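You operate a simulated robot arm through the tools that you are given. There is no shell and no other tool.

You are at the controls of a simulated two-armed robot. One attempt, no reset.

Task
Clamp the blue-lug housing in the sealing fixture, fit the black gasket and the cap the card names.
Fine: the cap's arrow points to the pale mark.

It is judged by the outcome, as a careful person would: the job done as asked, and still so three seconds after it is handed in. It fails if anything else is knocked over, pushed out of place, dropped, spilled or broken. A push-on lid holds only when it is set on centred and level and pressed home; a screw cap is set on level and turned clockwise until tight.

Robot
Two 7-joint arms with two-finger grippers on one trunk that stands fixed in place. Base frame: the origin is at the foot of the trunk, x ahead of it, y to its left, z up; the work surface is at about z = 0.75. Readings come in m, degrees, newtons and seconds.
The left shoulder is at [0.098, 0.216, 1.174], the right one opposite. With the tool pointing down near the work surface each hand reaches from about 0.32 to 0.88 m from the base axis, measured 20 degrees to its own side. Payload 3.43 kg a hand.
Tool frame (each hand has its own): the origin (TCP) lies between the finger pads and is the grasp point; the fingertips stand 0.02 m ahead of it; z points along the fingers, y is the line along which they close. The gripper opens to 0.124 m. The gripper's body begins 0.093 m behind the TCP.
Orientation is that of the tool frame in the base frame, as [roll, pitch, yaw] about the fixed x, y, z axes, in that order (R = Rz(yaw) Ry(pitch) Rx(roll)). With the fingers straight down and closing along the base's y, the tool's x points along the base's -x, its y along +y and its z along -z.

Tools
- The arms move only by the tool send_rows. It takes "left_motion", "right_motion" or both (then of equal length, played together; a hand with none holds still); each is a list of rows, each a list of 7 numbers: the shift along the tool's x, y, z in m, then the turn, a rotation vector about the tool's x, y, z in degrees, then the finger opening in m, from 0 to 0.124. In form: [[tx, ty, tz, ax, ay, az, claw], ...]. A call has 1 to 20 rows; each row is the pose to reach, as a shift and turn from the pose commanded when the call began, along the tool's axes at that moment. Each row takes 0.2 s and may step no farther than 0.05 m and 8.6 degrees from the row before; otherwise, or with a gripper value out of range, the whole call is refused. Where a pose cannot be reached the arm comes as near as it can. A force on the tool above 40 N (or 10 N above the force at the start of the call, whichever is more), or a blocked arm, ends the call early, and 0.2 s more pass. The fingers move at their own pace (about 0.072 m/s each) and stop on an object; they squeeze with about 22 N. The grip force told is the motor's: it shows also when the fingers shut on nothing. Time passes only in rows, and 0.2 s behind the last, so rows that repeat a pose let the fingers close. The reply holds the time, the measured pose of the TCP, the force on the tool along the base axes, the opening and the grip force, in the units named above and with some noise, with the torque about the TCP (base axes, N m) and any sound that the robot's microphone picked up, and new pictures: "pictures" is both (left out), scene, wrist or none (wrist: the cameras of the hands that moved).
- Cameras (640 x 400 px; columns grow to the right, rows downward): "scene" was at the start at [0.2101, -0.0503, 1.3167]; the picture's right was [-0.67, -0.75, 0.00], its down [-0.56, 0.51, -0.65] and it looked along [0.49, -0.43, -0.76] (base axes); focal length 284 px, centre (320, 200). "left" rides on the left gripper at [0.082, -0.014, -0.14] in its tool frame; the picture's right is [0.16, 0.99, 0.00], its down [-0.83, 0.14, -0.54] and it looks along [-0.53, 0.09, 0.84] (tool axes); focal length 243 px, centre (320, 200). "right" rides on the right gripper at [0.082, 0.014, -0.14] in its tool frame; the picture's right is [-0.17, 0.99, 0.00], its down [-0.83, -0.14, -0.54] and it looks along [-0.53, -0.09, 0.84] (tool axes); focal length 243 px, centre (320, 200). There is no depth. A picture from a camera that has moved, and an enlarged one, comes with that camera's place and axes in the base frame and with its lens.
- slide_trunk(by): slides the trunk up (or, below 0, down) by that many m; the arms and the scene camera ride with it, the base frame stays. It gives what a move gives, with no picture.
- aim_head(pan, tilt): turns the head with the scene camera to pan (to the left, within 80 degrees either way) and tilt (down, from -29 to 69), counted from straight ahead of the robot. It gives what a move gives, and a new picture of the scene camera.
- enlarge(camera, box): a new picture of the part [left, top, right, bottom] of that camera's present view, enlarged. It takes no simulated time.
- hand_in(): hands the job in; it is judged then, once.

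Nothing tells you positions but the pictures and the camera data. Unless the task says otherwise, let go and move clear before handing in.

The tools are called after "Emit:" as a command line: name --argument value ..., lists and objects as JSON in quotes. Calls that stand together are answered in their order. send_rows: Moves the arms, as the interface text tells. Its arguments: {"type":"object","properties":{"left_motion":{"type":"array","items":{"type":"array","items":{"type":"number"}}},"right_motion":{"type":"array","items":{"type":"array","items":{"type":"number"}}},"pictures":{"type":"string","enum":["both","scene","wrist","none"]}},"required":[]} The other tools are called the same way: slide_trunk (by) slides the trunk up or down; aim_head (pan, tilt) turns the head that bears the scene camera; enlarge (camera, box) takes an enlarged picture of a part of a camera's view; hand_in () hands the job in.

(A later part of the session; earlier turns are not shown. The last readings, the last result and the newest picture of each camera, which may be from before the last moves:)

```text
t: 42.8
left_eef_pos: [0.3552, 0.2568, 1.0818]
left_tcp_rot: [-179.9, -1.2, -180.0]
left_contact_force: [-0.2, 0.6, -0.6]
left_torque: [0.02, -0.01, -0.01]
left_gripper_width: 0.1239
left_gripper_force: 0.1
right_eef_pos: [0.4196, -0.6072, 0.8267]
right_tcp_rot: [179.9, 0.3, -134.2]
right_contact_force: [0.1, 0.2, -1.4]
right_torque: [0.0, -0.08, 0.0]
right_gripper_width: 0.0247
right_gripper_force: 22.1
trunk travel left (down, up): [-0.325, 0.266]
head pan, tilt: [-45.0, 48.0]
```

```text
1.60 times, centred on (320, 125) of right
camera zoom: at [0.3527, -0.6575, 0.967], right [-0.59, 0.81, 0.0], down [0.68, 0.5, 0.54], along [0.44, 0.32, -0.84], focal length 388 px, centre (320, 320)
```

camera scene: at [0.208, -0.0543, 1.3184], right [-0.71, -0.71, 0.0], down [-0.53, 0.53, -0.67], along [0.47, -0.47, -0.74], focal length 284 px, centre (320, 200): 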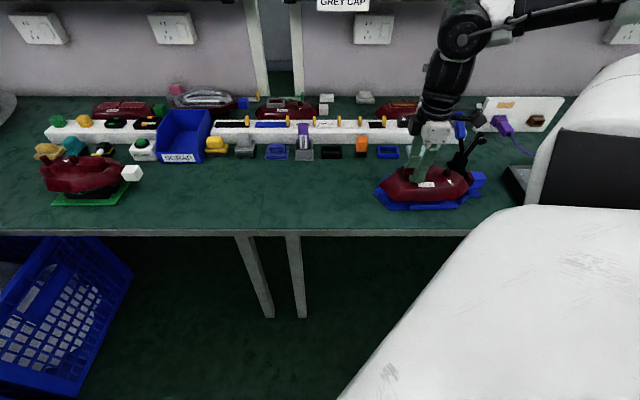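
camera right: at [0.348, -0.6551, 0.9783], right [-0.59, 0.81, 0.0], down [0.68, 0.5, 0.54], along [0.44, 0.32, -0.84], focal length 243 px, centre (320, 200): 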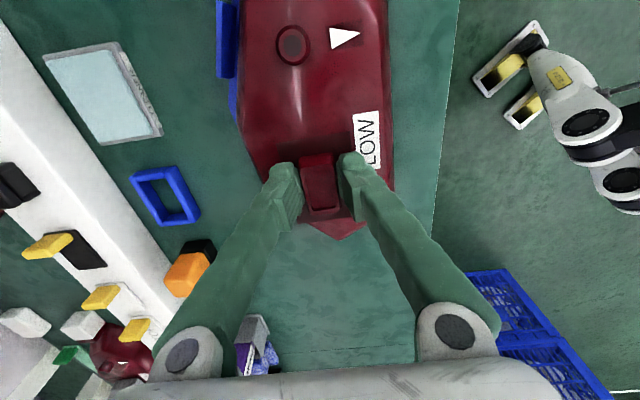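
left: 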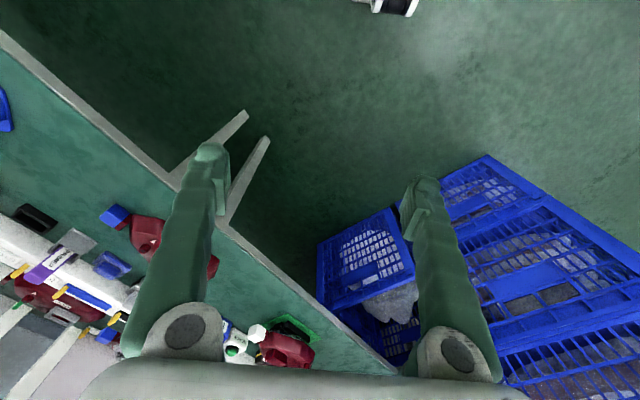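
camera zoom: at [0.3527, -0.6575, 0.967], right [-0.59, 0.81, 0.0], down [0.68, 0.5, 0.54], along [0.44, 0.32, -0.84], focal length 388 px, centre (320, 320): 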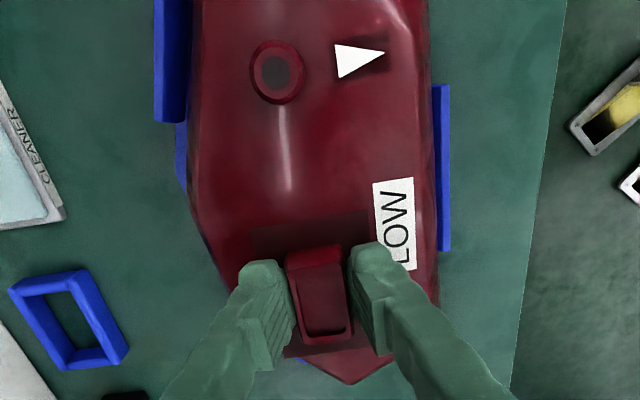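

The hull now sits between the tabs on all sides. Lowering onto the nest plate in small steps.

Emit:
send_rows --right_motion '[[0.0015, 0, 0.004, 0, 0, 0, 0.01], [0.0015, 0, 0.008, 0, 0, 0, 0.01], [0.0015, 0, 0.012, 0, 0, 0, 0.01], [0.0015, 0, 0.015, 0, 0, 0, 0.01]]' --pictures "none"

Emit:
enlarge --camera "scene" --box '[365, 160, 435, 220]'

Emit:
enlarge --camera "scene" --box '[430, 150, 500, 220]'

```text
t: 44.0
left_eef_pos: [0.3561, 0.2551, 1.0811]
left_tcp_rot: [-180.0, -1.3, -179.9]
left_contact_force: [0.3, 0.7, -0.3]
left_torque: [-0.01, 0.03, 0.0]
left_gripper_width: 0.1239
left_gripper_force: 0.0
right_eef_pos: [0.4186, -0.6123, 0.8137]
right_tcp_rot: [-179.7, -0.2, -134.3]
right_contact_force: [-2.3, -3.5, 2.1]
right_torque: [-0.52, 0.48, -0.16]
right_gripper_width: 0.0251
right_gripper_force: 22.2
trunk travel left (down, up): [-0.325, 0.266]
head pan, tilt: [-45.0, 48.0]
stopped in row 4 (right hand): the force on the tool passed its limit at 42 N (the readings are from after the stop); the commanded pose is now the measured one
```

```text
6.67 times, centred on (400, 190) of scene
camera zoom: at [0.2089, -0.0545, 1.318], right [-0.71, -0.71, 0.0], down [-0.53, 0.53, -0.67], along [0.47, -0.47, -0.74], focal length 1894 px, centre (-213, 267)
```

zoom: 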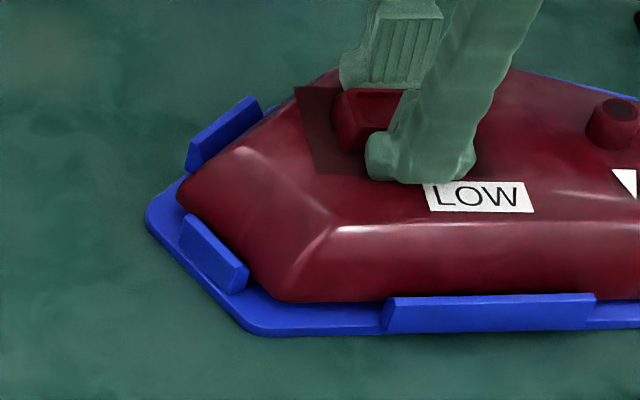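

```text
5.71 times, centred on (465, 185) of scene
camera zoom: at [0.2089, -0.0545, 1.318], right [-0.71, -0.71, 0.0], down [-0.53, 0.53, -0.67], along [0.47, -0.47, -0.74], focal length 1623 px, centre (-509, 286)
```

zoom: 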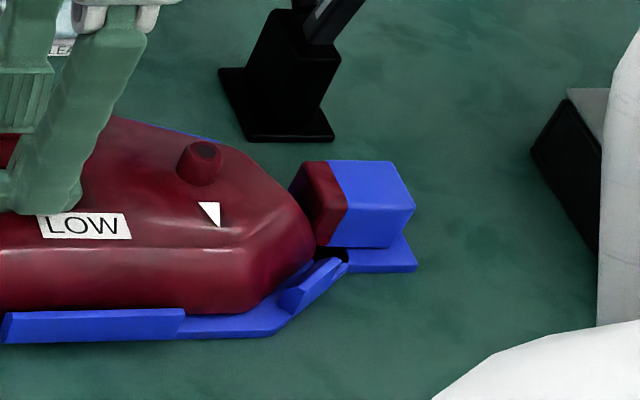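

Emit:
send_rows --right_motion '[[0, 0, 0, 0, 0, 0, 0.03], [0, 0, 0, 0, 0, 0, 0.045], [0, 0, 0, 0, 0, 0, 0.05], [0, 0, -0.02, 0, 0, 0, 0.05], [0, 0, -0.06, 0, 0, 0, 0.05], [0, 0, -0.1, 0, 0, 0, 0.05]]'

Emit:
enlarge --camera "scene" --box '[365, 150, 495, 220]'

Emit:
enlarge --camera "right" --box '[200, 0, 440, 250]'

```text
t: 45.4
left_eef_pos: [0.3547, 0.2557, 1.0819]
left_tcp_rot: [179.9, -1.3, -179.9]
left_contact_force: [0.8, -0.2, -0.3]
left_torque: [-0.02, -0.02, 0.03]
left_gripper_width: 0.1241
left_gripper_force: 0.1
right_eef_pos: [0.4186, -0.6079, 0.9169]
right_tcp_rot: [-179.7, -0.1, -134.3]
right_contact_force: [0.5, -0.1, -0.2]
right_torque: [-0.01, 0.02, 0.02]
right_gripper_width: 0.05
right_gripper_force: 0.1
trunk travel left (down, up): [-0.325, 0.266]
head pan, tilt: [-45.0, 48.0]
camera scene: at [0.2076, -0.0533, 1.3185], right [-0.71, -0.71, 0.0], down [-0.53, 0.53, -0.67], along [0.47, -0.47, -0.74], focal length 284 px, centre (320, 200)
camera right: at [0.3511, -0.6577, 1.0568], right [-0.59, 0.81, -0.01], down [0.68, 0.5, 0.54], along [0.44, 0.31, -0.84], focal length 243 px, centre (320, 200)
```

scene: 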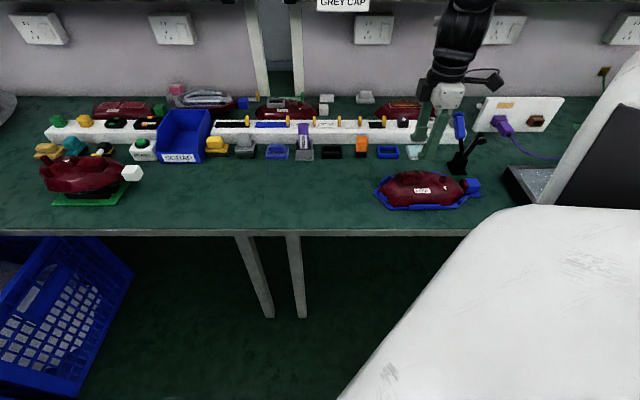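
right: 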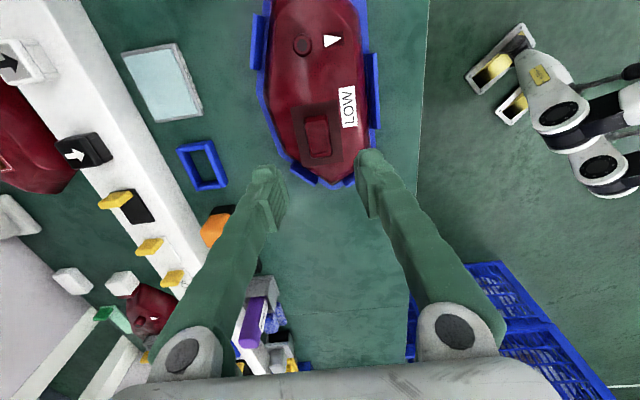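

```text
4.92 times, centred on (430, 185) of scene
camera zoom: at [0.2076, -0.0533, 1.3185], right [-0.71, -0.71, 0.0], down [-0.53, 0.53, -0.67], along [0.47, -0.47, -0.74], focal length 1398 px, centre (-222, 274)
```

zoom: 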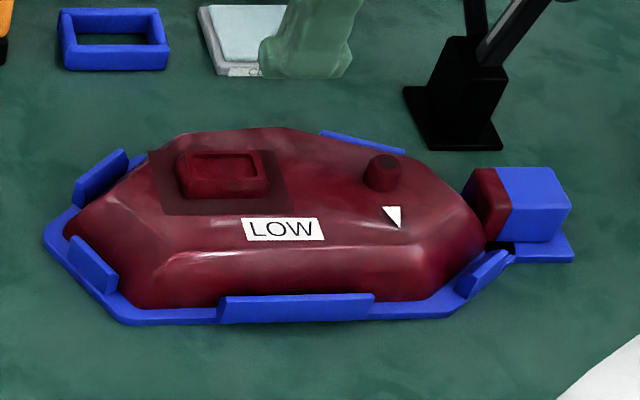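

```text
1.60 times, centred on (320, 125) of right
camera zoom: at [0.3511, -0.6577, 1.0568], right [-0.59, 0.81, -0.01], down [0.68, 0.5, 0.54], along [0.44, 0.31, -0.84], focal length 388 px, centre (320, 320)
```

zoom: 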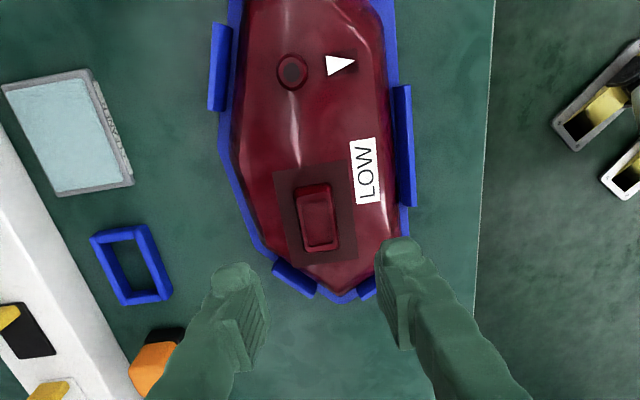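

The housing is seated level between all five tabs. Now I'll inspect the clamp from the near side.

Emit:
send_rows --right_motion '[[0.0, 0.01, -0.03, 0, 0, 7.6, 0.05], [0.01, 0.02, -0.05, 0, 0, 15.2, 0.05], [0.02, 0.03, -0.06, 0, 0, 22.8, 0.05], [0.03, 0.04, -0.07, 0, 0, 30.4, 0.05], [0.04, 0.05, -0.083, 0, 0, 38, 0.05], [0.05, 0.06, -0.083, 0, 0, 45.6, 0.05], [0.06, 0.07, -0.083, 0, 0, 53.2, 0.05], [0.07, 0.08, -0.083, 0, 0, 60.8, 0.05], [0.08, 0.09, -0.083, 0, 0, 68.4, 0.05], [0.09, 0.105, -0.083, 0, 0, 76, 0.05], [0.1, 0.12, -0.083, 0, 0, 83.6, 0.05], [0.116, 0.126, -0.083, 0, 0, 91, 0.05]]'

Emit:
enlarge --camera "right" --box '[200, 150, 400, 330]'

Emit:
enlarge --camera "scene" --box '[430, 95, 510, 195]'

```text
t: 48.0
left_eef_pos: [0.3553, 0.2549, 1.0823]
left_tcp_rot: [180.0, -1.3, -179.9]
left_contact_force: [-0.3, 0.4, 0.1]
left_torque: [-0.01, -0.02, -0.01]
left_gripper_width: 0.1244
left_gripper_force: 0.0
right_eef_pos: [0.2463, -0.6057, 0.9982]
right_tcp_rot: [-180.0, 0.3, 134.7]
right_contact_force: [0.1, 0.7, 0.0]
right_torque: [0.01, -0.03, -0.01]
right_gripper_width: 0.0498
right_gripper_force: 0.0
trunk travel left (down, up): [-0.325, 0.266]
head pan, tilt: [-45.0, 48.0]
camera scene: at [0.2074, -0.0542, 1.3185], right [-0.71, -0.71, 0.0], down [-0.53, 0.53, -0.67], along [0.47, -0.47, -0.74], focal length 284 px, centre (320, 200)
camera right: at [0.1978, -0.5375, 1.1376], right [0.82, 0.58, 0.0], down [0.48, -0.69, 0.54], along [0.31, -0.44, -0.84], focal length 243 px, centre (320, 200)
```

scene: 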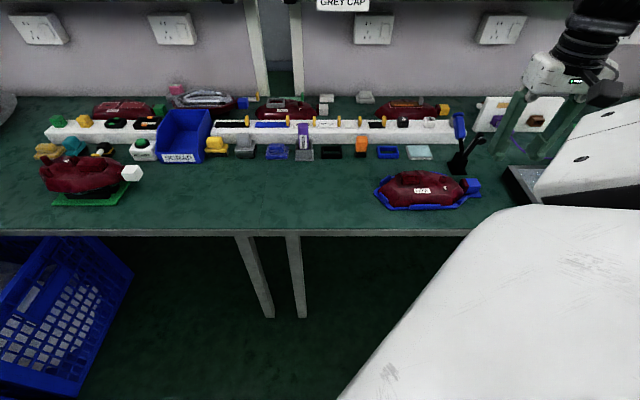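
right: 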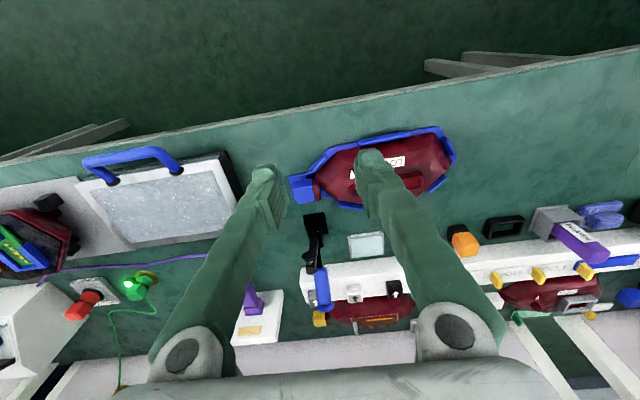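

```text
2.22 times, centred on (300, 240) of right
camera zoom: at [0.1978, -0.5375, 1.1376], right [0.82, 0.58, 0.0], down [0.48, -0.69, 0.54], along [0.31, -0.44, -0.84], focal length 539 px, centre (364, 111)
```

zoom: 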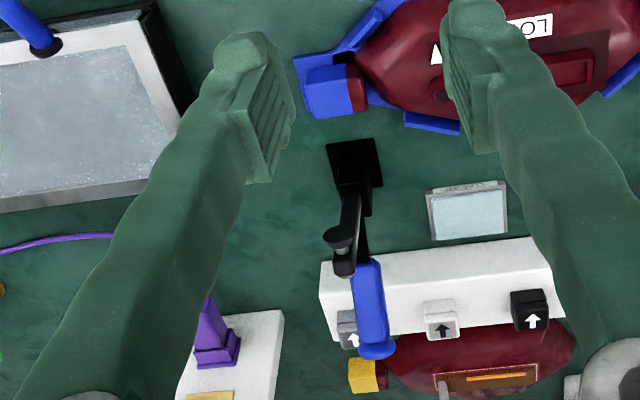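

```text
4.00 times, centred on (470, 145) of scene
camera zoom: at [0.2074, -0.0542, 1.3185], right [-0.71, -0.71, 0.0], down [-0.53, 0.53, -0.67], along [0.47, -0.47, -0.74], focal length 1136 px, centre (-280, 420)
```

zoom: 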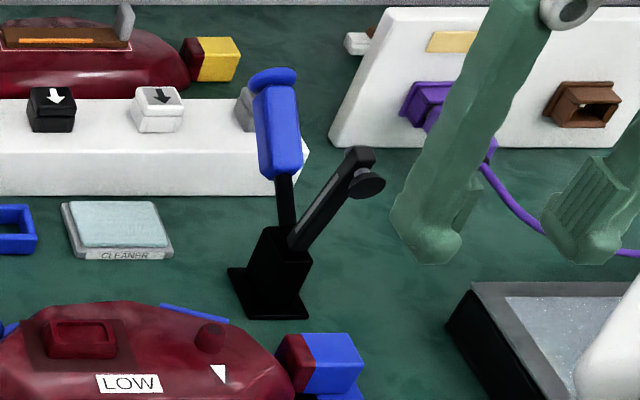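

The clamp's arm points up and its handle leans back, all in one plane behind the lug. The far items look beyond straight-down reach, so I'll test what lowering the trunk does to the shoulder position.

Emit:
slide_trunk --by -0.1

Emit:
aim_head --pan -55 --tilt 48

```text
t: 49.3
left_eef_pos: [0.3675, 0.2554, 0.9643]
left_tcp_rot: [-179.8, -5.3, -179.9]
left_contact_force: [-0.7, -1.0, -0.5]
left_torque: [-0.03, 0.02, -0.02]
left_gripper_width: 0.1243
left_gripper_force: 0.1
right_eef_pos: [0.2465, -0.6055, 0.8971]
right_tcp_rot: [-180.0, 0.3, 134.8]
right_contact_force: [0.9, 0.4, -0.3]
right_torque: [0.0, -0.02, 0.04]
right_gripper_width: 0.05
right_gripper_force: 0.0
trunk travel left (down, up): [-0.225, 0.366]
head pan, tilt: [-45.0, 48.0]
```

```text
t: 50.0
left_eef_pos: [0.3671, 0.2545, 0.9636]
left_tcp_rot: [-179.9, -5.4, -179.8]
left_contact_force: [-0.2, -0.5, -0.1]
left_torque: [0.02, 0.01, 0.01]
left_gripper_width: 0.1236
left_gripper_force: 0.0
right_eef_pos: [0.2474, -0.6058, 0.8977]
right_tcp_rot: [-179.9, 0.3, 134.8]
right_contact_force: [-0.5, -1.2, 0.1]
right_torque: [0.02, 0.01, 0.0]
right_gripper_width: 0.05
right_gripper_force: 0.0
trunk travel left (down, up): [-0.225, 0.366]
head pan, tilt: [-55.0, 48.0]
camera scene: at [0.2272, -0.063, 1.2144], right [-0.82, -0.57, 0.0], down [-0.43, 0.61, -0.67], along [0.38, -0.55, -0.74], focal length 284 px, centre (320, 200)
```

scene: 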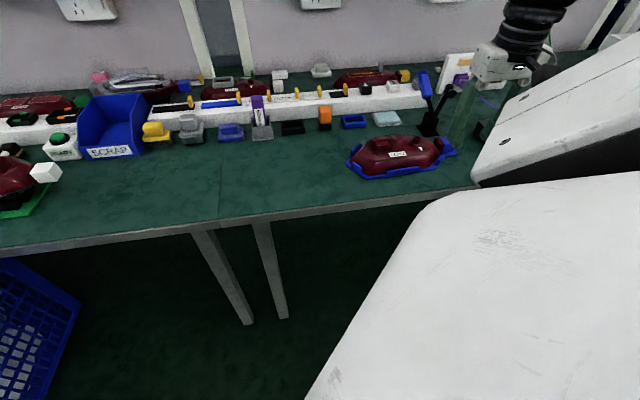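

Lowering leans the trunk slightly forward, which helps. I'll now reach out over the clamp handle with fingers straddling its plane, staying above the clamp arm.

Emit:
send_rows --right_motion '[[-0.02, -0.01, -0.03, 0, 0, 0, 0.07], [-0.06, -0.03, -0.05, 0, 0, 0, 0.07], [-0.1, -0.0465, -0.055, 0, 0, 0, 0.07], [-0.14, -0.0465, -0.055, 0, 0, 0, 0.07], [-0.18, -0.0465, -0.055, 0, 0, 0, 0.07], [-0.22, -0.0465, -0.055, 0, 0, 0, 0.07], [-0.26, -0.0465, -0.055, 0, 0, 0, 0.07], [-0.3, -0.0465, -0.055, 0, 0, 0, 0.07], [-0.31, -0.0465, -0.055, 0, 0, 0, 0.07]]'

```text
t: 52.0
left_eef_pos: [0.3684, 0.2536, 0.9623]
left_tcp_rot: [-180.0, -5.4, -179.8]
left_contact_force: [-0.2, 0.0, -0.2]
left_torque: [0.02, -0.02, 0.01]
left_gripper_width: 0.1239
left_gripper_force: 0.1
right_eef_pos: [0.4345, -0.8578, 0.9519]
right_tcp_rot: [-180.0, 0.3, 134.8]
right_contact_force: [0.2, -0.1, -0.6]
right_torque: [0.02, 0.0, -0.01]
right_gripper_width: 0.0702
right_gripper_force: 0.0
trunk travel left (down, up): [-0.225, 0.366]
head pan, tilt: [-55.0, 48.0]
camera scene: at [0.228, -0.064, 1.2142], right [-0.82, -0.57, 0.0], down [-0.43, 0.61, -0.67], along [0.38, -0.55, -0.74], focal length 284 px, centre (320, 200)
camera right: at [0.3855, -0.7907, 1.0916], right [0.82, 0.58, 0.0], down [0.48, -0.69, 0.54], along [0.31, -0.44, -0.84], focal length 243 px, centre (320, 200)
```

scene: 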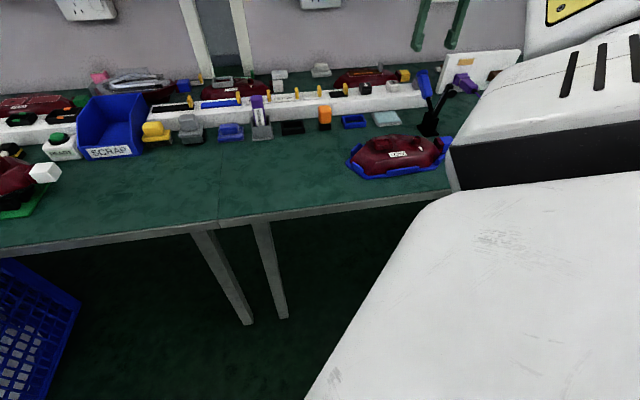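
right: 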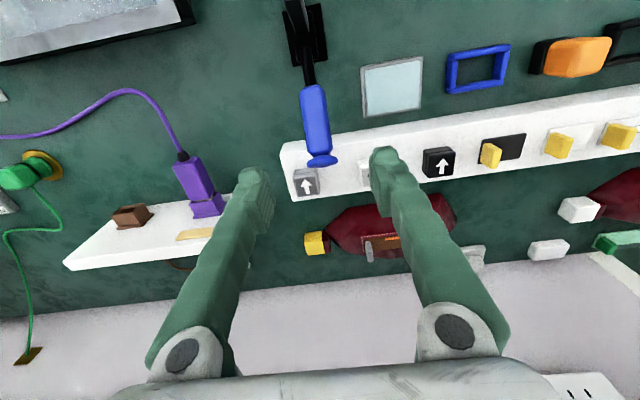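

The arm reaches the handle with the tool vertical, and the fingers straddle it. I'll lower and grip the handle.

Emit:
send_rows --right_motion '[[0.003, 0, 0.04, 0, 0, 0, 0.07], [0.003, 0, 0.08, 0, 0, 0, 0.07], [0.003, 0, 0.105, 0, 0, 0, 0.07], [0.003, 0, 0.105, 0, 0, 0, 0.04], [0.003, 0, 0.105, 0, 0, 0, 0.02], [0.003, 0, 0.105, 0, 0, 0, 0.01], [0.003, 0, 0.105, 0, 0, 0, 0.01]]'

Emit:
enlarge --camera "right" --box '[220, 80, 420, 240]'

Emit:
enlarge --camera "scene" --box '[380, 50, 480, 150]'

```text
t: 53.6
left_eef_pos: [0.3675, 0.2543, 0.9631]
left_tcp_rot: [180.0, -5.3, -179.8]
left_contact_force: [-0.6, 0.4, 0.2]
left_torque: [0.02, -0.01, -0.05]
left_gripper_width: 0.1241
left_gripper_force: 0.0
right_eef_pos: [0.431, -0.8572, 0.8491]
right_tcp_rot: [-179.9, 0.3, 134.7]
right_contact_force: [-2.8, -3.9, -0.9]
right_torque: [-0.13, 0.0, 0.06]
right_gripper_width: 0.0248
right_gripper_force: 44.9
trunk travel left (down, up): [-0.225, 0.366]
head pan, tilt: [-55.0, 48.0]
camera scene: at [0.2268, -0.0636, 1.2144], right [-0.82, -0.57, 0.0], down [-0.43, 0.61, -0.67], along [0.38, -0.55, -0.74], focal length 284 px, centre (320, 200)
camera right: at [0.3831, -0.7891, 0.9872], right [0.82, 0.58, 0.0], down [0.48, -0.69, 0.54], along [0.31, -0.44, -0.84], focal length 243 px, centre (320, 200)
```

scene: 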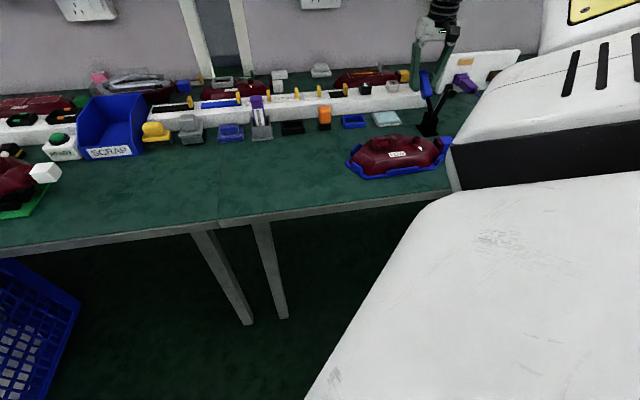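
right: 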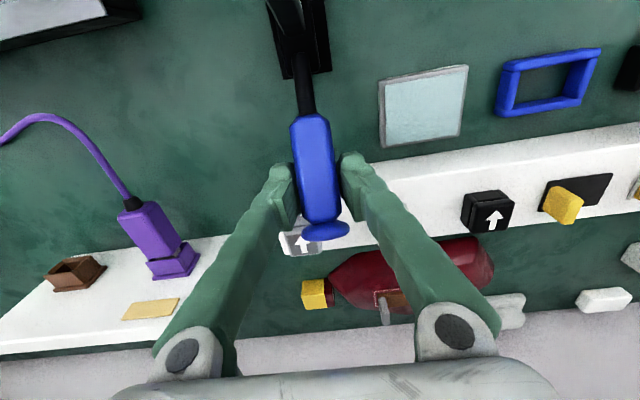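

```text
2.50 times, centred on (320, 160) of right
camera zoom: at [0.3831, -0.7891, 0.9872], right [0.82, 0.58, 0.0], down [0.48, -0.69, 0.54], along [0.31, -0.44, -0.84], focal length 606 px, centre (320, 300)
```

zoom: 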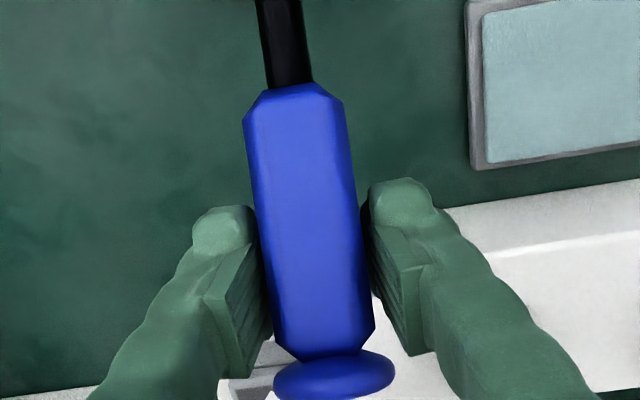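

```text
4.00 times, centred on (430, 100) of scene
camera zoom: at [0.2268, -0.0636, 1.2144], right [-0.82, -0.57, 0.0], down [-0.43, 0.61, -0.67], along [0.38, -0.55, -0.74], focal length 1136 px, centre (-120, 600)
```

zoom: 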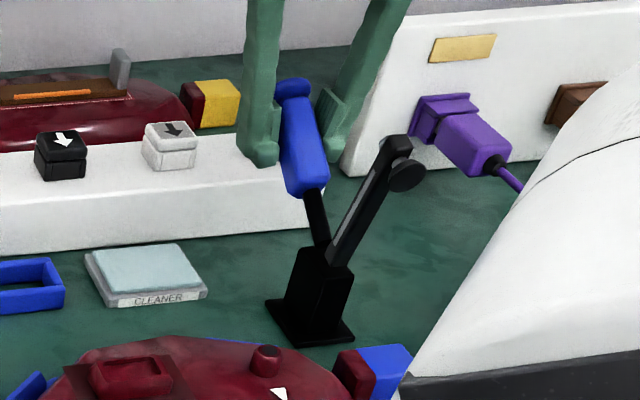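

The handle is gripped. I'll swing it along an arc about its pivot toward the nest, in stages.

Emit:
send_rows --right_motion '[[0.005, 0, -0.0075, 0, 0, 0, 0.01], [0.0102, 0, -0.0146, 0, 0, 0, 0.01], [0.0162, 0, -0.021, 0, 0, 0, 0.01], [0.0224, 0, -0.0268, 0, 0, 0, 0.01], [0.0293, 0, -0.032, 0, 0, 0, 0.01], [0.0365, 0, -0.0367, 0, 0, 0, 0.01]]'

Emit:
enlarge --camera "scene" --box '[380, 50, 480, 150]'

```text
t: 55.0
left_eef_pos: [0.3681, 0.2535, 0.9632]
left_tcp_rot: [-180.0, -5.3, -179.8]
left_contact_force: [0.1, 0.4, -0.3]
left_torque: [0.01, -0.01, -0.03]
left_gripper_width: 0.124
left_gripper_force: 0.0
right_eef_pos: [0.406, -0.8322, 0.8848]
right_tcp_rot: [180.0, 0.3, 134.8]
right_contact_force: [7.0, -16.5, -3.4]
right_torque: [-0.98, -1.02, 0.18]
right_gripper_width: 0.0252
right_gripper_force: 45.1
trunk travel left (down, up): [-0.225, 0.366]
head pan, tilt: [-55.0, 48.0]
camera scene: at [0.2277, -0.065, 1.2142], right [-0.82, -0.57, 0.0], down [-0.43, 0.61, -0.67], along [0.38, -0.55, -0.74], focal length 284 px, centre (320, 200)
camera right: at [0.3579, -0.7643, 1.023], right [0.82, 0.58, 0.0], down [0.48, -0.69, 0.54], along [0.32, -0.44, -0.84], focal length 243 px, centre (320, 200)
```

scene: 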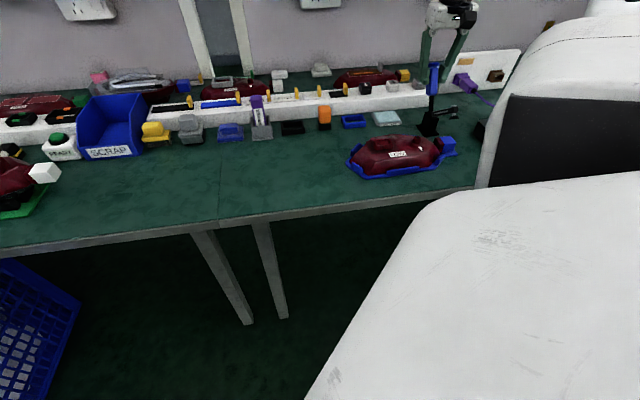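
right: 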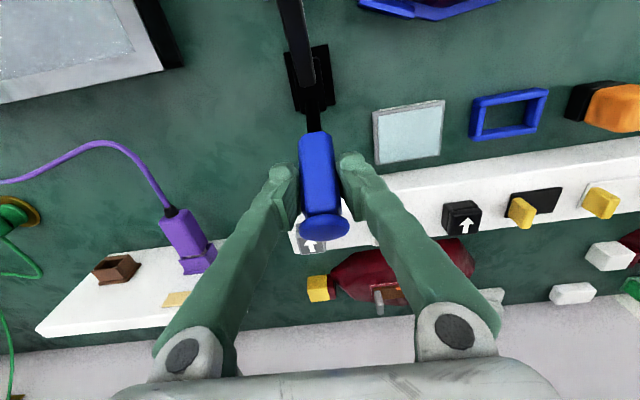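

```text
4.00 times, centred on (430, 100) of scene
camera zoom: at [0.2277, -0.065, 1.2142], right [-0.82, -0.57, 0.0], down [-0.43, 0.61, -0.67], along [0.38, -0.55, -0.74], focal length 1136 px, centre (-120, 600)
```

zoom: 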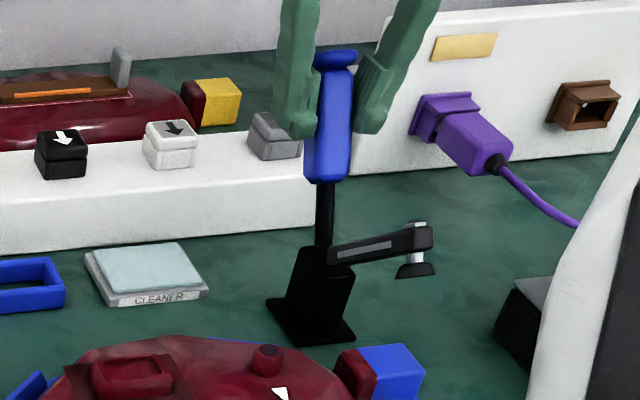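

The clamp follows well: the arm and pad are swinging down toward the lug. Continuing the arc, and tilting the hand with the handle to relieve torque.

Emit:
send_rows --right_motion '[[0.0, 0, 0, 0, -8, 0, 0.01], [0.005, 0, -0.0018, 0, -16, 0, 0.01], [0.0096, 0, -0.0032, 0, -22, 0, 0.01], [0.0145, 0, -0.0043, 0, -25, 0, 0.01], [0.0193, 0, -0.0052, 0, -28, 0, 0.01]]'

Emit:
enlarge --camera "scene" --box '[380, 50, 480, 150]'

```text
t: 55.3
left_eef_pos: [0.3682, 0.2544, 0.9631]
left_tcp_rot: [180.0, -5.4, 180.0]
left_contact_force: [0.3, 0.3, -0.1]
left_torque: [0.1, 0.0, 0.01]
left_gripper_width: 0.1242
left_gripper_force: 0.2
right_eef_pos: [0.4034, -0.8287, 0.8832]
right_tcp_rot: [-179.3, 2.9, 135.1]
right_contact_force: [0.9, 8.6, 8.8]
right_torque: [0.76, 0.2, 0.13]
right_gripper_width: 0.0246
right_gripper_force: 45.0
trunk travel left (down, up): [-0.225, 0.366]
head pan, tilt: [-55.0, 48.0]
stopped in row 1 (right hand): the force on the tool passed its limit at 53 N (the readings are from after the stop); the commanded pose is now the measured one
camera scene: at [0.227, -0.0636, 1.2144], right [-0.82, -0.57, 0.0], down [-0.43, 0.61, -0.67], along [0.38, -0.55, -0.74], focal length 284 px, centre (320, 200)
camera right: at [0.3523, -0.7564, 1.0184], right [0.81, 0.58, -0.01], down [0.48, -0.66, 0.58], along [0.33, -0.47, -0.81], focal length 243 px, centre (320, 200)
```

scene: 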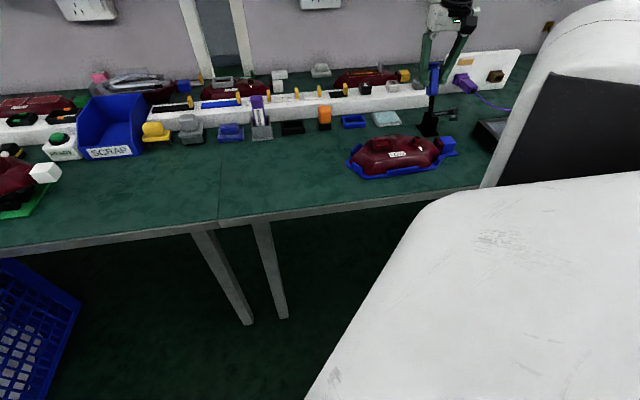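
right: 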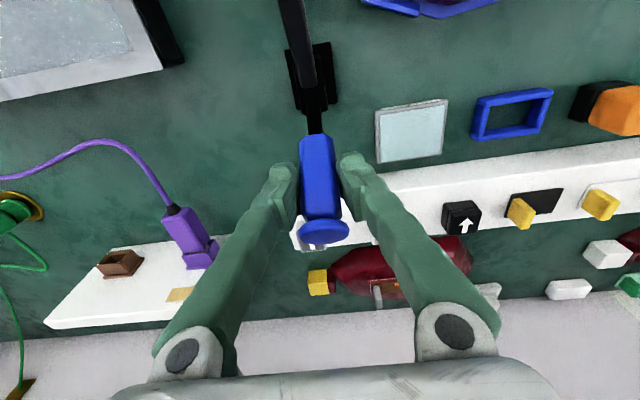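

```text
4.00 times, centred on (430, 100) of scene
camera zoom: at [0.227, -0.0636, 1.2144], right [-0.82, -0.57, 0.0], down [-0.43, 0.61, -0.67], along [0.38, -0.55, -0.74], focal length 1136 px, centre (-120, 600)
```

zoom: 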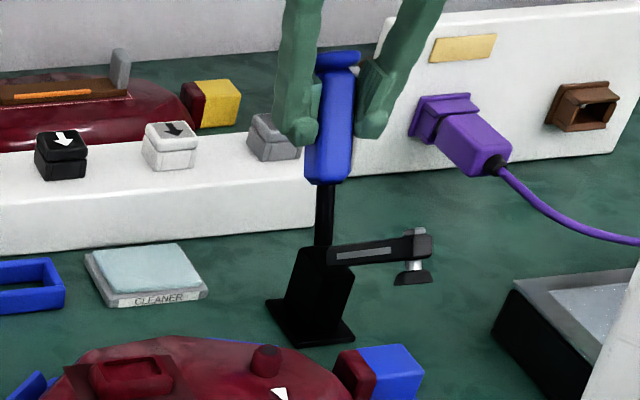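

Rotating while clamped overloads the grip. I'll open up and check whether the handle stays, then push it from behind with closed fingers instead.

Emit:
send_rows --right_motion '[[0, 0, 0, 0, 0, 0, 0.03], [0, 0, 0, 0, 0, 0, 0.06], [0, 0, -0.03, 0, 0, 0, 0.06], [0, 0, -0.07, 0, 0, 0, 0.06], [0, 0, -0.08, 0, 0, 0, 0.06]]'

Emit:
enlarge --camera "scene" --box '[380, 50, 480, 150]'

```text
t: 56.5
left_eef_pos: [0.366, 0.2547, 0.9642]
left_tcp_rot: [-179.9, -5.3, -179.9]
left_contact_force: [-0.4, -0.3, -0.2]
left_torque: [-0.02, -0.01, 0.02]
left_gripper_width: 0.1242
left_gripper_force: 0.1
right_eef_pos: [0.4022, -0.8277, 0.9608]
right_tcp_rot: [-179.0, 2.8, 135.1]
right_contact_force: [0.1, -0.9, -0.1]
right_torque: [-0.02, -0.03, 0.0]
right_gripper_width: 0.0598
right_gripper_force: 0.1
trunk travel left (down, up): [-0.225, 0.366]
head pan, tilt: [-55.0, 48.0]
camera scene: at [0.2271, -0.0634, 1.2144], right [-0.82, -0.57, 0.0], down [-0.43, 0.61, -0.67], along [0.38, -0.55, -0.74], focal length 284 px, centre (320, 200)
camera right: at [0.3509, -0.7533, 1.0969], right [0.81, 0.58, -0.01], down [0.48, -0.66, 0.58], along [0.33, -0.48, -0.81], focal length 243 px, centre (320, 200)
```

scene: 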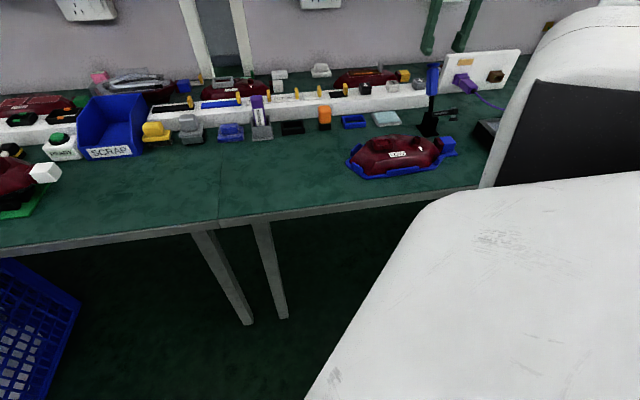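
right: 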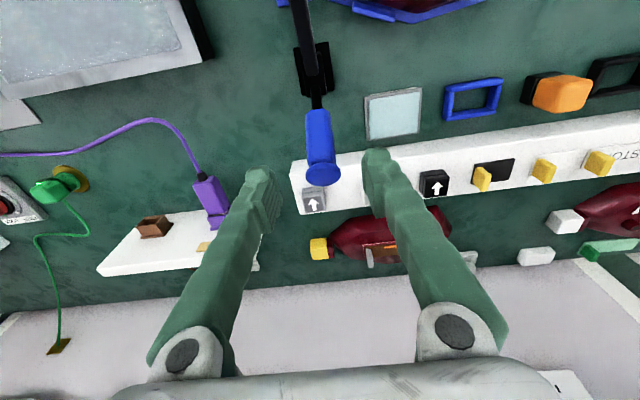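

```text
4.00 times, centred on (430, 100) of scene
camera zoom: at [0.2271, -0.0634, 1.2144], right [-0.82, -0.57, 0.0], down [-0.43, 0.61, -0.67], along [0.38, -0.55, -0.74], focal length 1136 px, centre (-120, 600)
```

zoom: 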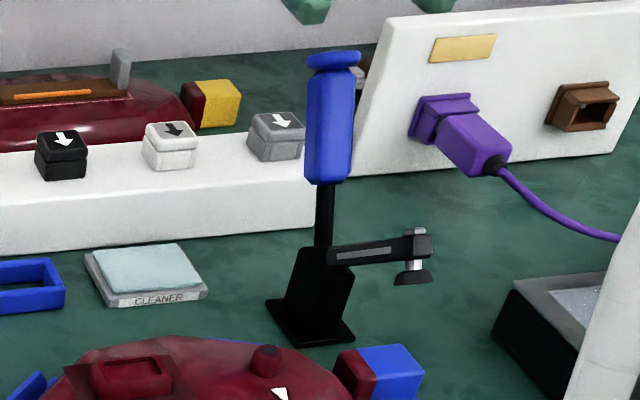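

The handle stays in place and the grey cap is now clear. Next I'll go behind the handle with closed fingers and push it toward the nest.

Emit:
send_rows --right_motion '[[-0.03, 0, 0, 0, 0, 0, 0.03], [-0.06, 0, 0, 0, 0, 0, 0.0], [-0.06, 0, 0, 0, 0, 0, 0.0], [-0.06, 0, 0.03, 0, 0, 0, 0.0], [-0.06, 0, 0.065, 0, 0, 0, 0.0]]' --pictures "none"

Emit:
send_rows --right_motion '[[0.006, 0, 0, 0, 0, 0, 0], [0.012, 0, 0, 0, 0, 0, 0], [0.018, 0, 0, 0, 0, 0, 0], [0.024, 0, 0, 0, 0, 0, 0], [0.03, 0, 0, 0, 0, 0, 0], [0.036, 0, 0, 0, 0, 0, 0]]'

Emit:
enlarge --camera "scene" --box '[380, 50, 480, 150]'

```text
t: 57.7
left_eef_pos: [0.368, 0.255, 0.9632]
left_tcp_rot: [-180.0, -5.3, -179.9]
left_contact_force: [0.5, -0.4, -0.8]
left_torque: [0.01, 0.02, 0.0]
left_gripper_width: 0.1242
left_gripper_force: 0.0
right_eef_pos: [0.4452, -0.8729, 0.8993]
right_tcp_rot: [-179.0, 2.7, 135.0]
right_contact_force: [0.6, 0.7, 0.3]
right_torque: [0.01, 0.02, 0.04]
right_gripper_width: 0.0
right_gripper_force: 21.5
trunk travel left (down, up): [-0.225, 0.366]
head pan, tilt: [-55.0, 48.0]
```

```text
t: 59.1
left_eef_pos: [0.367, 0.2546, 0.9637]
left_tcp_rot: [-180.0, -5.3, -179.9]
left_contact_force: [0.6, -0.2, -0.8]
left_torque: [-0.01, 0.0, 0.02]
left_gripper_width: 0.124
left_gripper_force: 0.1
right_eef_pos: [0.4192, -0.8464, 0.899]
right_tcp_rot: [-178.9, 2.8, 135.0]
right_contact_force: [0.2, 0.3, -0.1]
right_torque: [-0.02, 0.0, 0.0]
right_gripper_width: 0.0
right_gripper_force: 33.9
trunk travel left (down, up): [-0.225, 0.366]
head pan, tilt: [-55.0, 48.0]
camera scene: at [0.2268, -0.063, 1.2145], right [-0.82, -0.57, 0.0], down [-0.43, 0.61, -0.67], along [0.38, -0.55, -0.74], focal length 284 px, centre (320, 200)
camera right: at [0.3682, -0.7727, 1.034], right [0.81, 0.58, -0.01], down [0.48, -0.66, 0.58], along [0.33, -0.48, -0.81], focal length 243 px, centre (320, 200)
```

scene: 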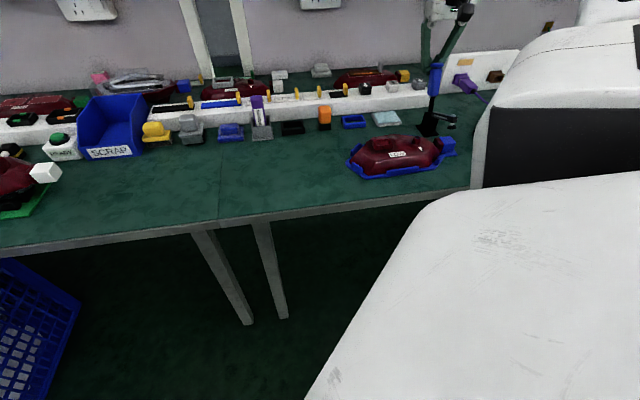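
right: 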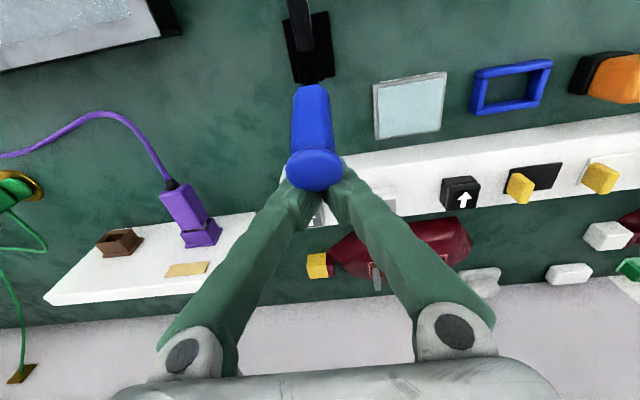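

```text
4.00 times, centred on (430, 100) of scene
camera zoom: at [0.2268, -0.063, 1.2145], right [-0.82, -0.57, 0.0], down [-0.43, 0.61, -0.67], along [0.38, -0.55, -0.74], focal length 1136 px, centre (-120, 600)
```

zoom: 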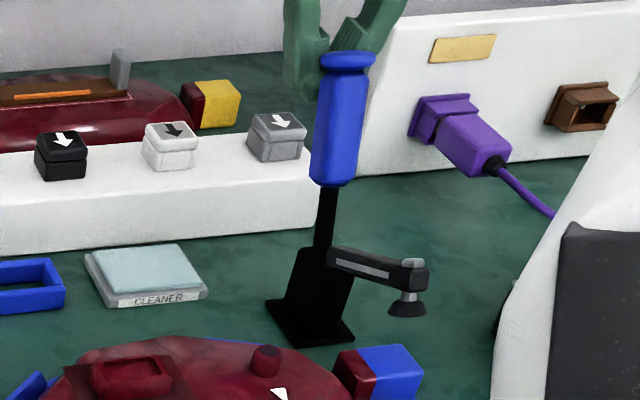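

The clamp moves freely under the push. Continuing.

Emit:
send_rows --right_motion '[[0.006, 0, 0, 0, 0, 0, 0], [0.012, 0, 0, 0, 0, 0, 0], [0.018, 0, 0, 0, 0, 0, 0], [0.024, 0, 0, 0, 0, 0, 0]]' --pictures "none"

Emit:
enlarge --camera "scene" --box '[380, 50, 480, 170]'

```text
t: 60.1
left_eef_pos: [0.3685, 0.2544, 0.9637]
left_tcp_rot: [-180.0, -5.2, -180.0]
left_contact_force: [-0.1, -0.1, -0.1]
left_torque: [0.04, -0.02, 0.0]
left_gripper_width: 0.1238
left_gripper_force: 0.0
right_eef_pos: [0.4033, -0.8305, 0.8972]
right_tcp_rot: [-179.0, 2.9, 135.2]
right_contact_force: [-0.3, -0.1, -0.5]
right_torque: [0.05, 0.0, 0.03]
right_gripper_width: 0.0
right_gripper_force: 34.6
trunk travel left (down, up): [-0.225, 0.366]
head pan, tilt: [-55.0, 48.0]
```

```text
3.33 times, centred on (430, 110) of scene
camera zoom: at [0.2269, -0.063, 1.2145], right [-0.82, -0.57, 0.0], down [-0.43, 0.61, -0.67], along [0.38, -0.55, -0.74], focal length 947 px, centre (-47, 500)
```

zoom: 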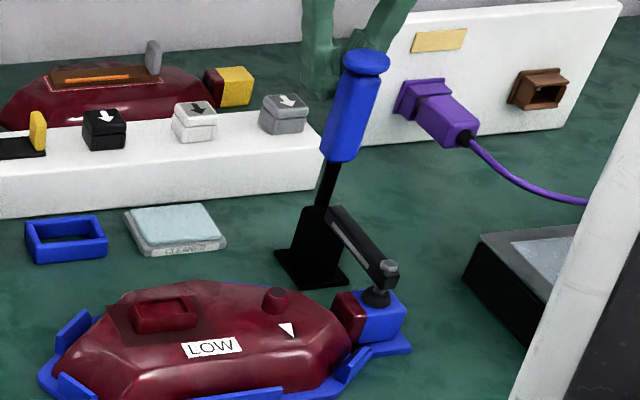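

The pad is about at the lug. I'll push on until there's firm resistance.

Emit:
send_rows --right_motion '[[0.004, 0, 0, 0, 0, 0, 0], [0.008, 0, 0, 0, 0, 0, 0], [0.012, 0, 0, 0, 0, 0, 0], [0.016, 0, 0, 0, 0, 0, 0], [0.02, 0, 0, 0, 0, 0, 0]]' --pictures "none"

Emit:
enlarge --camera "scene" --box '[380, 50, 480, 170]'

Emit:
enlarge --camera "scene" --box '[425, 100, 475, 160]'

```text
t: 61.1
left_eef_pos: [0.3678, 0.2541, 0.9626]
left_tcp_rot: [180.0, -5.2, -179.9]
left_contact_force: [-0.1, -0.3, 0.0]
left_torque: [-0.03, -0.02, 0.0]
left_gripper_width: 0.1241
left_gripper_force: 0.1
right_eef_pos: [0.3988, -0.8256, 0.8971]
right_tcp_rot: [-179.2, 4.1, 135.3]
right_contact_force: [13.1, -11.6, -4.8]
right_torque: [-0.29, -0.09, -0.05]
right_gripper_width: 0.0057
right_gripper_force: 34.3
trunk travel left (down, up): [-0.225, 0.366]
head pan, tilt: [-55.0, 48.0]
stopped in row 4 (right hand): the force on the tool passed its limit at 43 N (the readings are from after the stop); the commanded pose is now the measured one
```

```text
3.33 times, centred on (430, 110) of scene
camera zoom: at [0.2279, -0.0644, 1.214], right [-0.82, -0.57, 0.0], down [-0.43, 0.61, -0.67], along [0.38, -0.55, -0.74], focal length 947 px, centre (-47, 500)
```

zoom: 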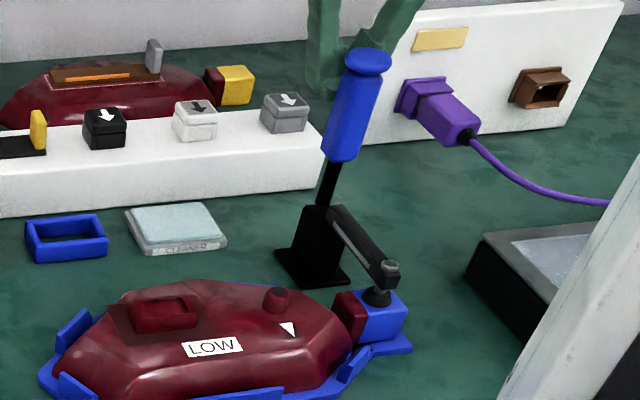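

```text
6.67 times, centred on (450, 130) of scene
camera zoom: at [0.2279, -0.0644, 1.214], right [-0.82, -0.57, 0.0], down [-0.43, 0.61, -0.67], along [0.38, -0.55, -0.74], focal length 1894 px, centre (-547, 667)
```

zoom: 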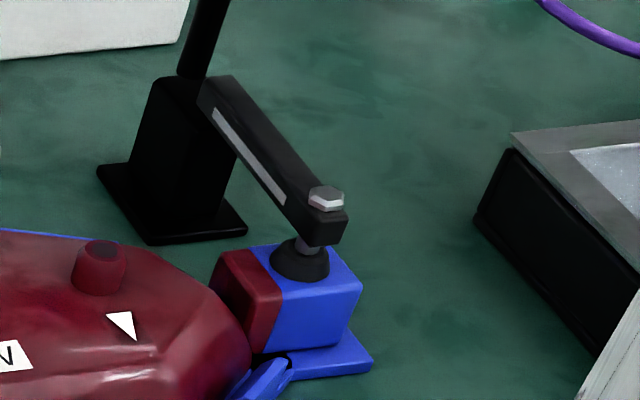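

Emit:
send_rows --right_motion '[[0.003, 0, 0, 0, 0, 0, 0], [0.006, 0, 0, 0, 0, 0, 0], [0.009, 0, 0, 0, 0, 0, 0]]' --pictures "none"

Emit:
enlarge --camera "scene" --box '[380, 50, 480, 170]'

```text
t: 61.7
left_eef_pos: [0.3693, 0.2544, 0.9629]
left_tcp_rot: [179.9, -5.3, -179.9]
left_contact_force: [0.4, 0.2, 0.9]
left_torque: [-0.03, -0.04, -0.01]
left_gripper_width: 0.1239
left_gripper_force: 0.0
right_eef_pos: [0.3985, -0.825, 0.8994]
right_tcp_rot: [-179.1, 4.9, 135.2]
right_contact_force: [13.0, -15.0, -6.5]
right_torque: [-0.26, -0.18, 0.0]
right_gripper_width: 0.0059
right_gripper_force: 35.1
trunk travel left (down, up): [-0.225, 0.366]
head pan, tilt: [-55.0, 48.0]
stopped in row 2 (right hand): the force on the tool passed its limit at 43 N (the readings are from after the stop); the commanded pose is now the measured one
```

```text
3.33 times, centred on (430, 110) of scene
camera zoom: at [0.2281, -0.0646, 1.214], right [-0.82, -0.57, 0.0], down [-0.43, 0.61, -0.67], along [0.38, -0.55, -0.74], focal length 947 px, centre (-47, 500)
```

zoom: 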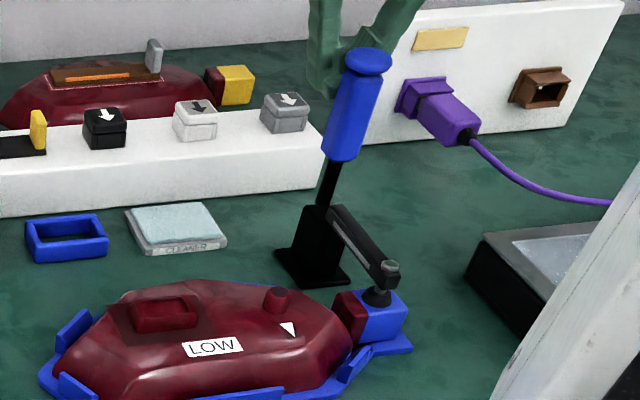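

The clamp is hard against its stop with the pad on the lug. I'll back off, rise, and look at the grey cap.

Emit:
send_rows --right_motion '[[-0.015, 0, 0, 0, 0, 0, 0.0], [-0.03, 0, -0.02, 0, 0, 0, 0.0], [-0.04, 0, -0.06, 0, 2, 0, 0.03], [-0.06, -0.01, -0.07, 0, 4, 0, 0.05], [-0.08, -0.02, -0.07, 0, 5, 0, 0.05]]'

Emit:
enlarge --camera "right" --box '[240, 100, 400, 220]'

Emit:
enlarge --camera "scene" --box '[380, 50, 480, 170]'

```text
t: 62.9
left_eef_pos: [0.3689, 0.2541, 0.9634]
left_tcp_rot: [-180.0, -5.4, -179.9]
left_contact_force: [0.6, 0.3, -0.3]
left_torque: [0.05, 0.01, 0.0]
left_gripper_width: 0.1242
left_gripper_force: 0.1
right_eef_pos: [0.4381, -0.8896, 0.9746]
right_tcp_rot: [-178.9, -0.5, 135.4]
right_contact_force: [0.0, 0.2, 0.1]
right_torque: [0.04, 0.08, -0.02]
right_gripper_width: 0.0499
right_gripper_force: 0.0
trunk travel left (down, up): [-0.225, 0.366]
head pan, tilt: [-55.0, 48.0]
camera scene: at [0.2292, -0.0647, 1.2138], right [-0.82, -0.57, 0.0], down [-0.43, 0.61, -0.67], along [0.38, -0.55, -0.74], focal length 284 px, centre (320, 200)
camera right: at [0.3922, -0.8217, 1.1162], right [0.81, 0.58, -0.02], down [0.5, -0.68, 0.53], along [0.3, -0.44, -0.84], focal length 243 px, centre (320, 200)
```

scene: 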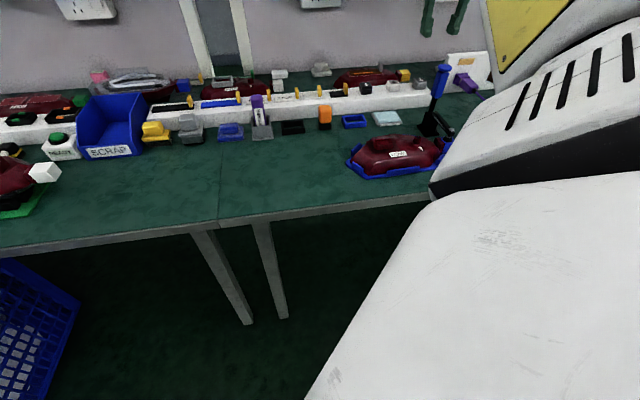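
right: 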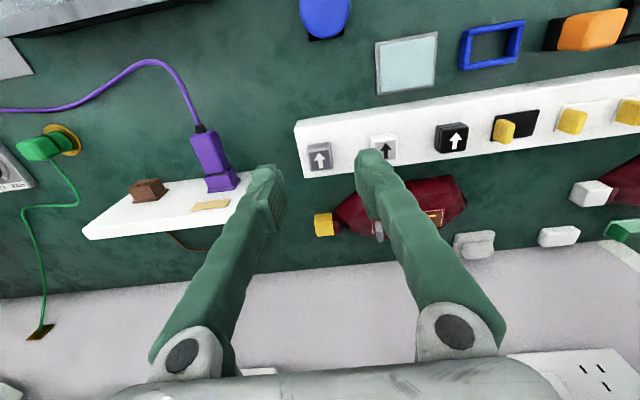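

```text
3.33 times, centred on (320, 160) of right
camera zoom: at [0.3922, -0.8217, 1.1162], right [0.81, 0.58, -0.02], down [0.5, -0.68, 0.53], along [0.3, -0.44, -0.84], focal length 809 px, centre (320, 333)
```

zoom: 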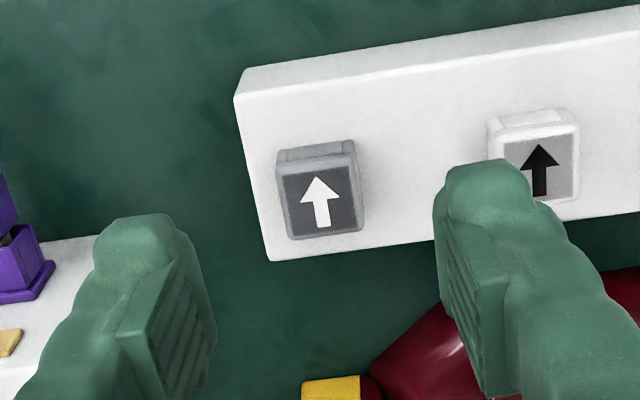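

```text
3.33 times, centred on (430, 110) of scene
camera zoom: at [0.2292, -0.0647, 1.2138], right [-0.82, -0.57, 0.0], down [-0.43, 0.61, -0.67], along [0.38, -0.55, -0.74], focal length 947 px, centre (-47, 500)
```

zoom: 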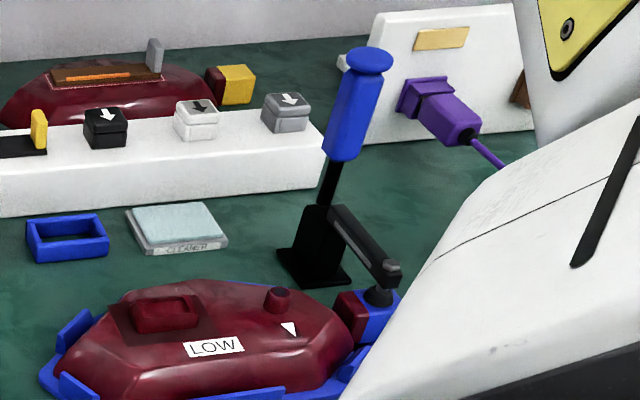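

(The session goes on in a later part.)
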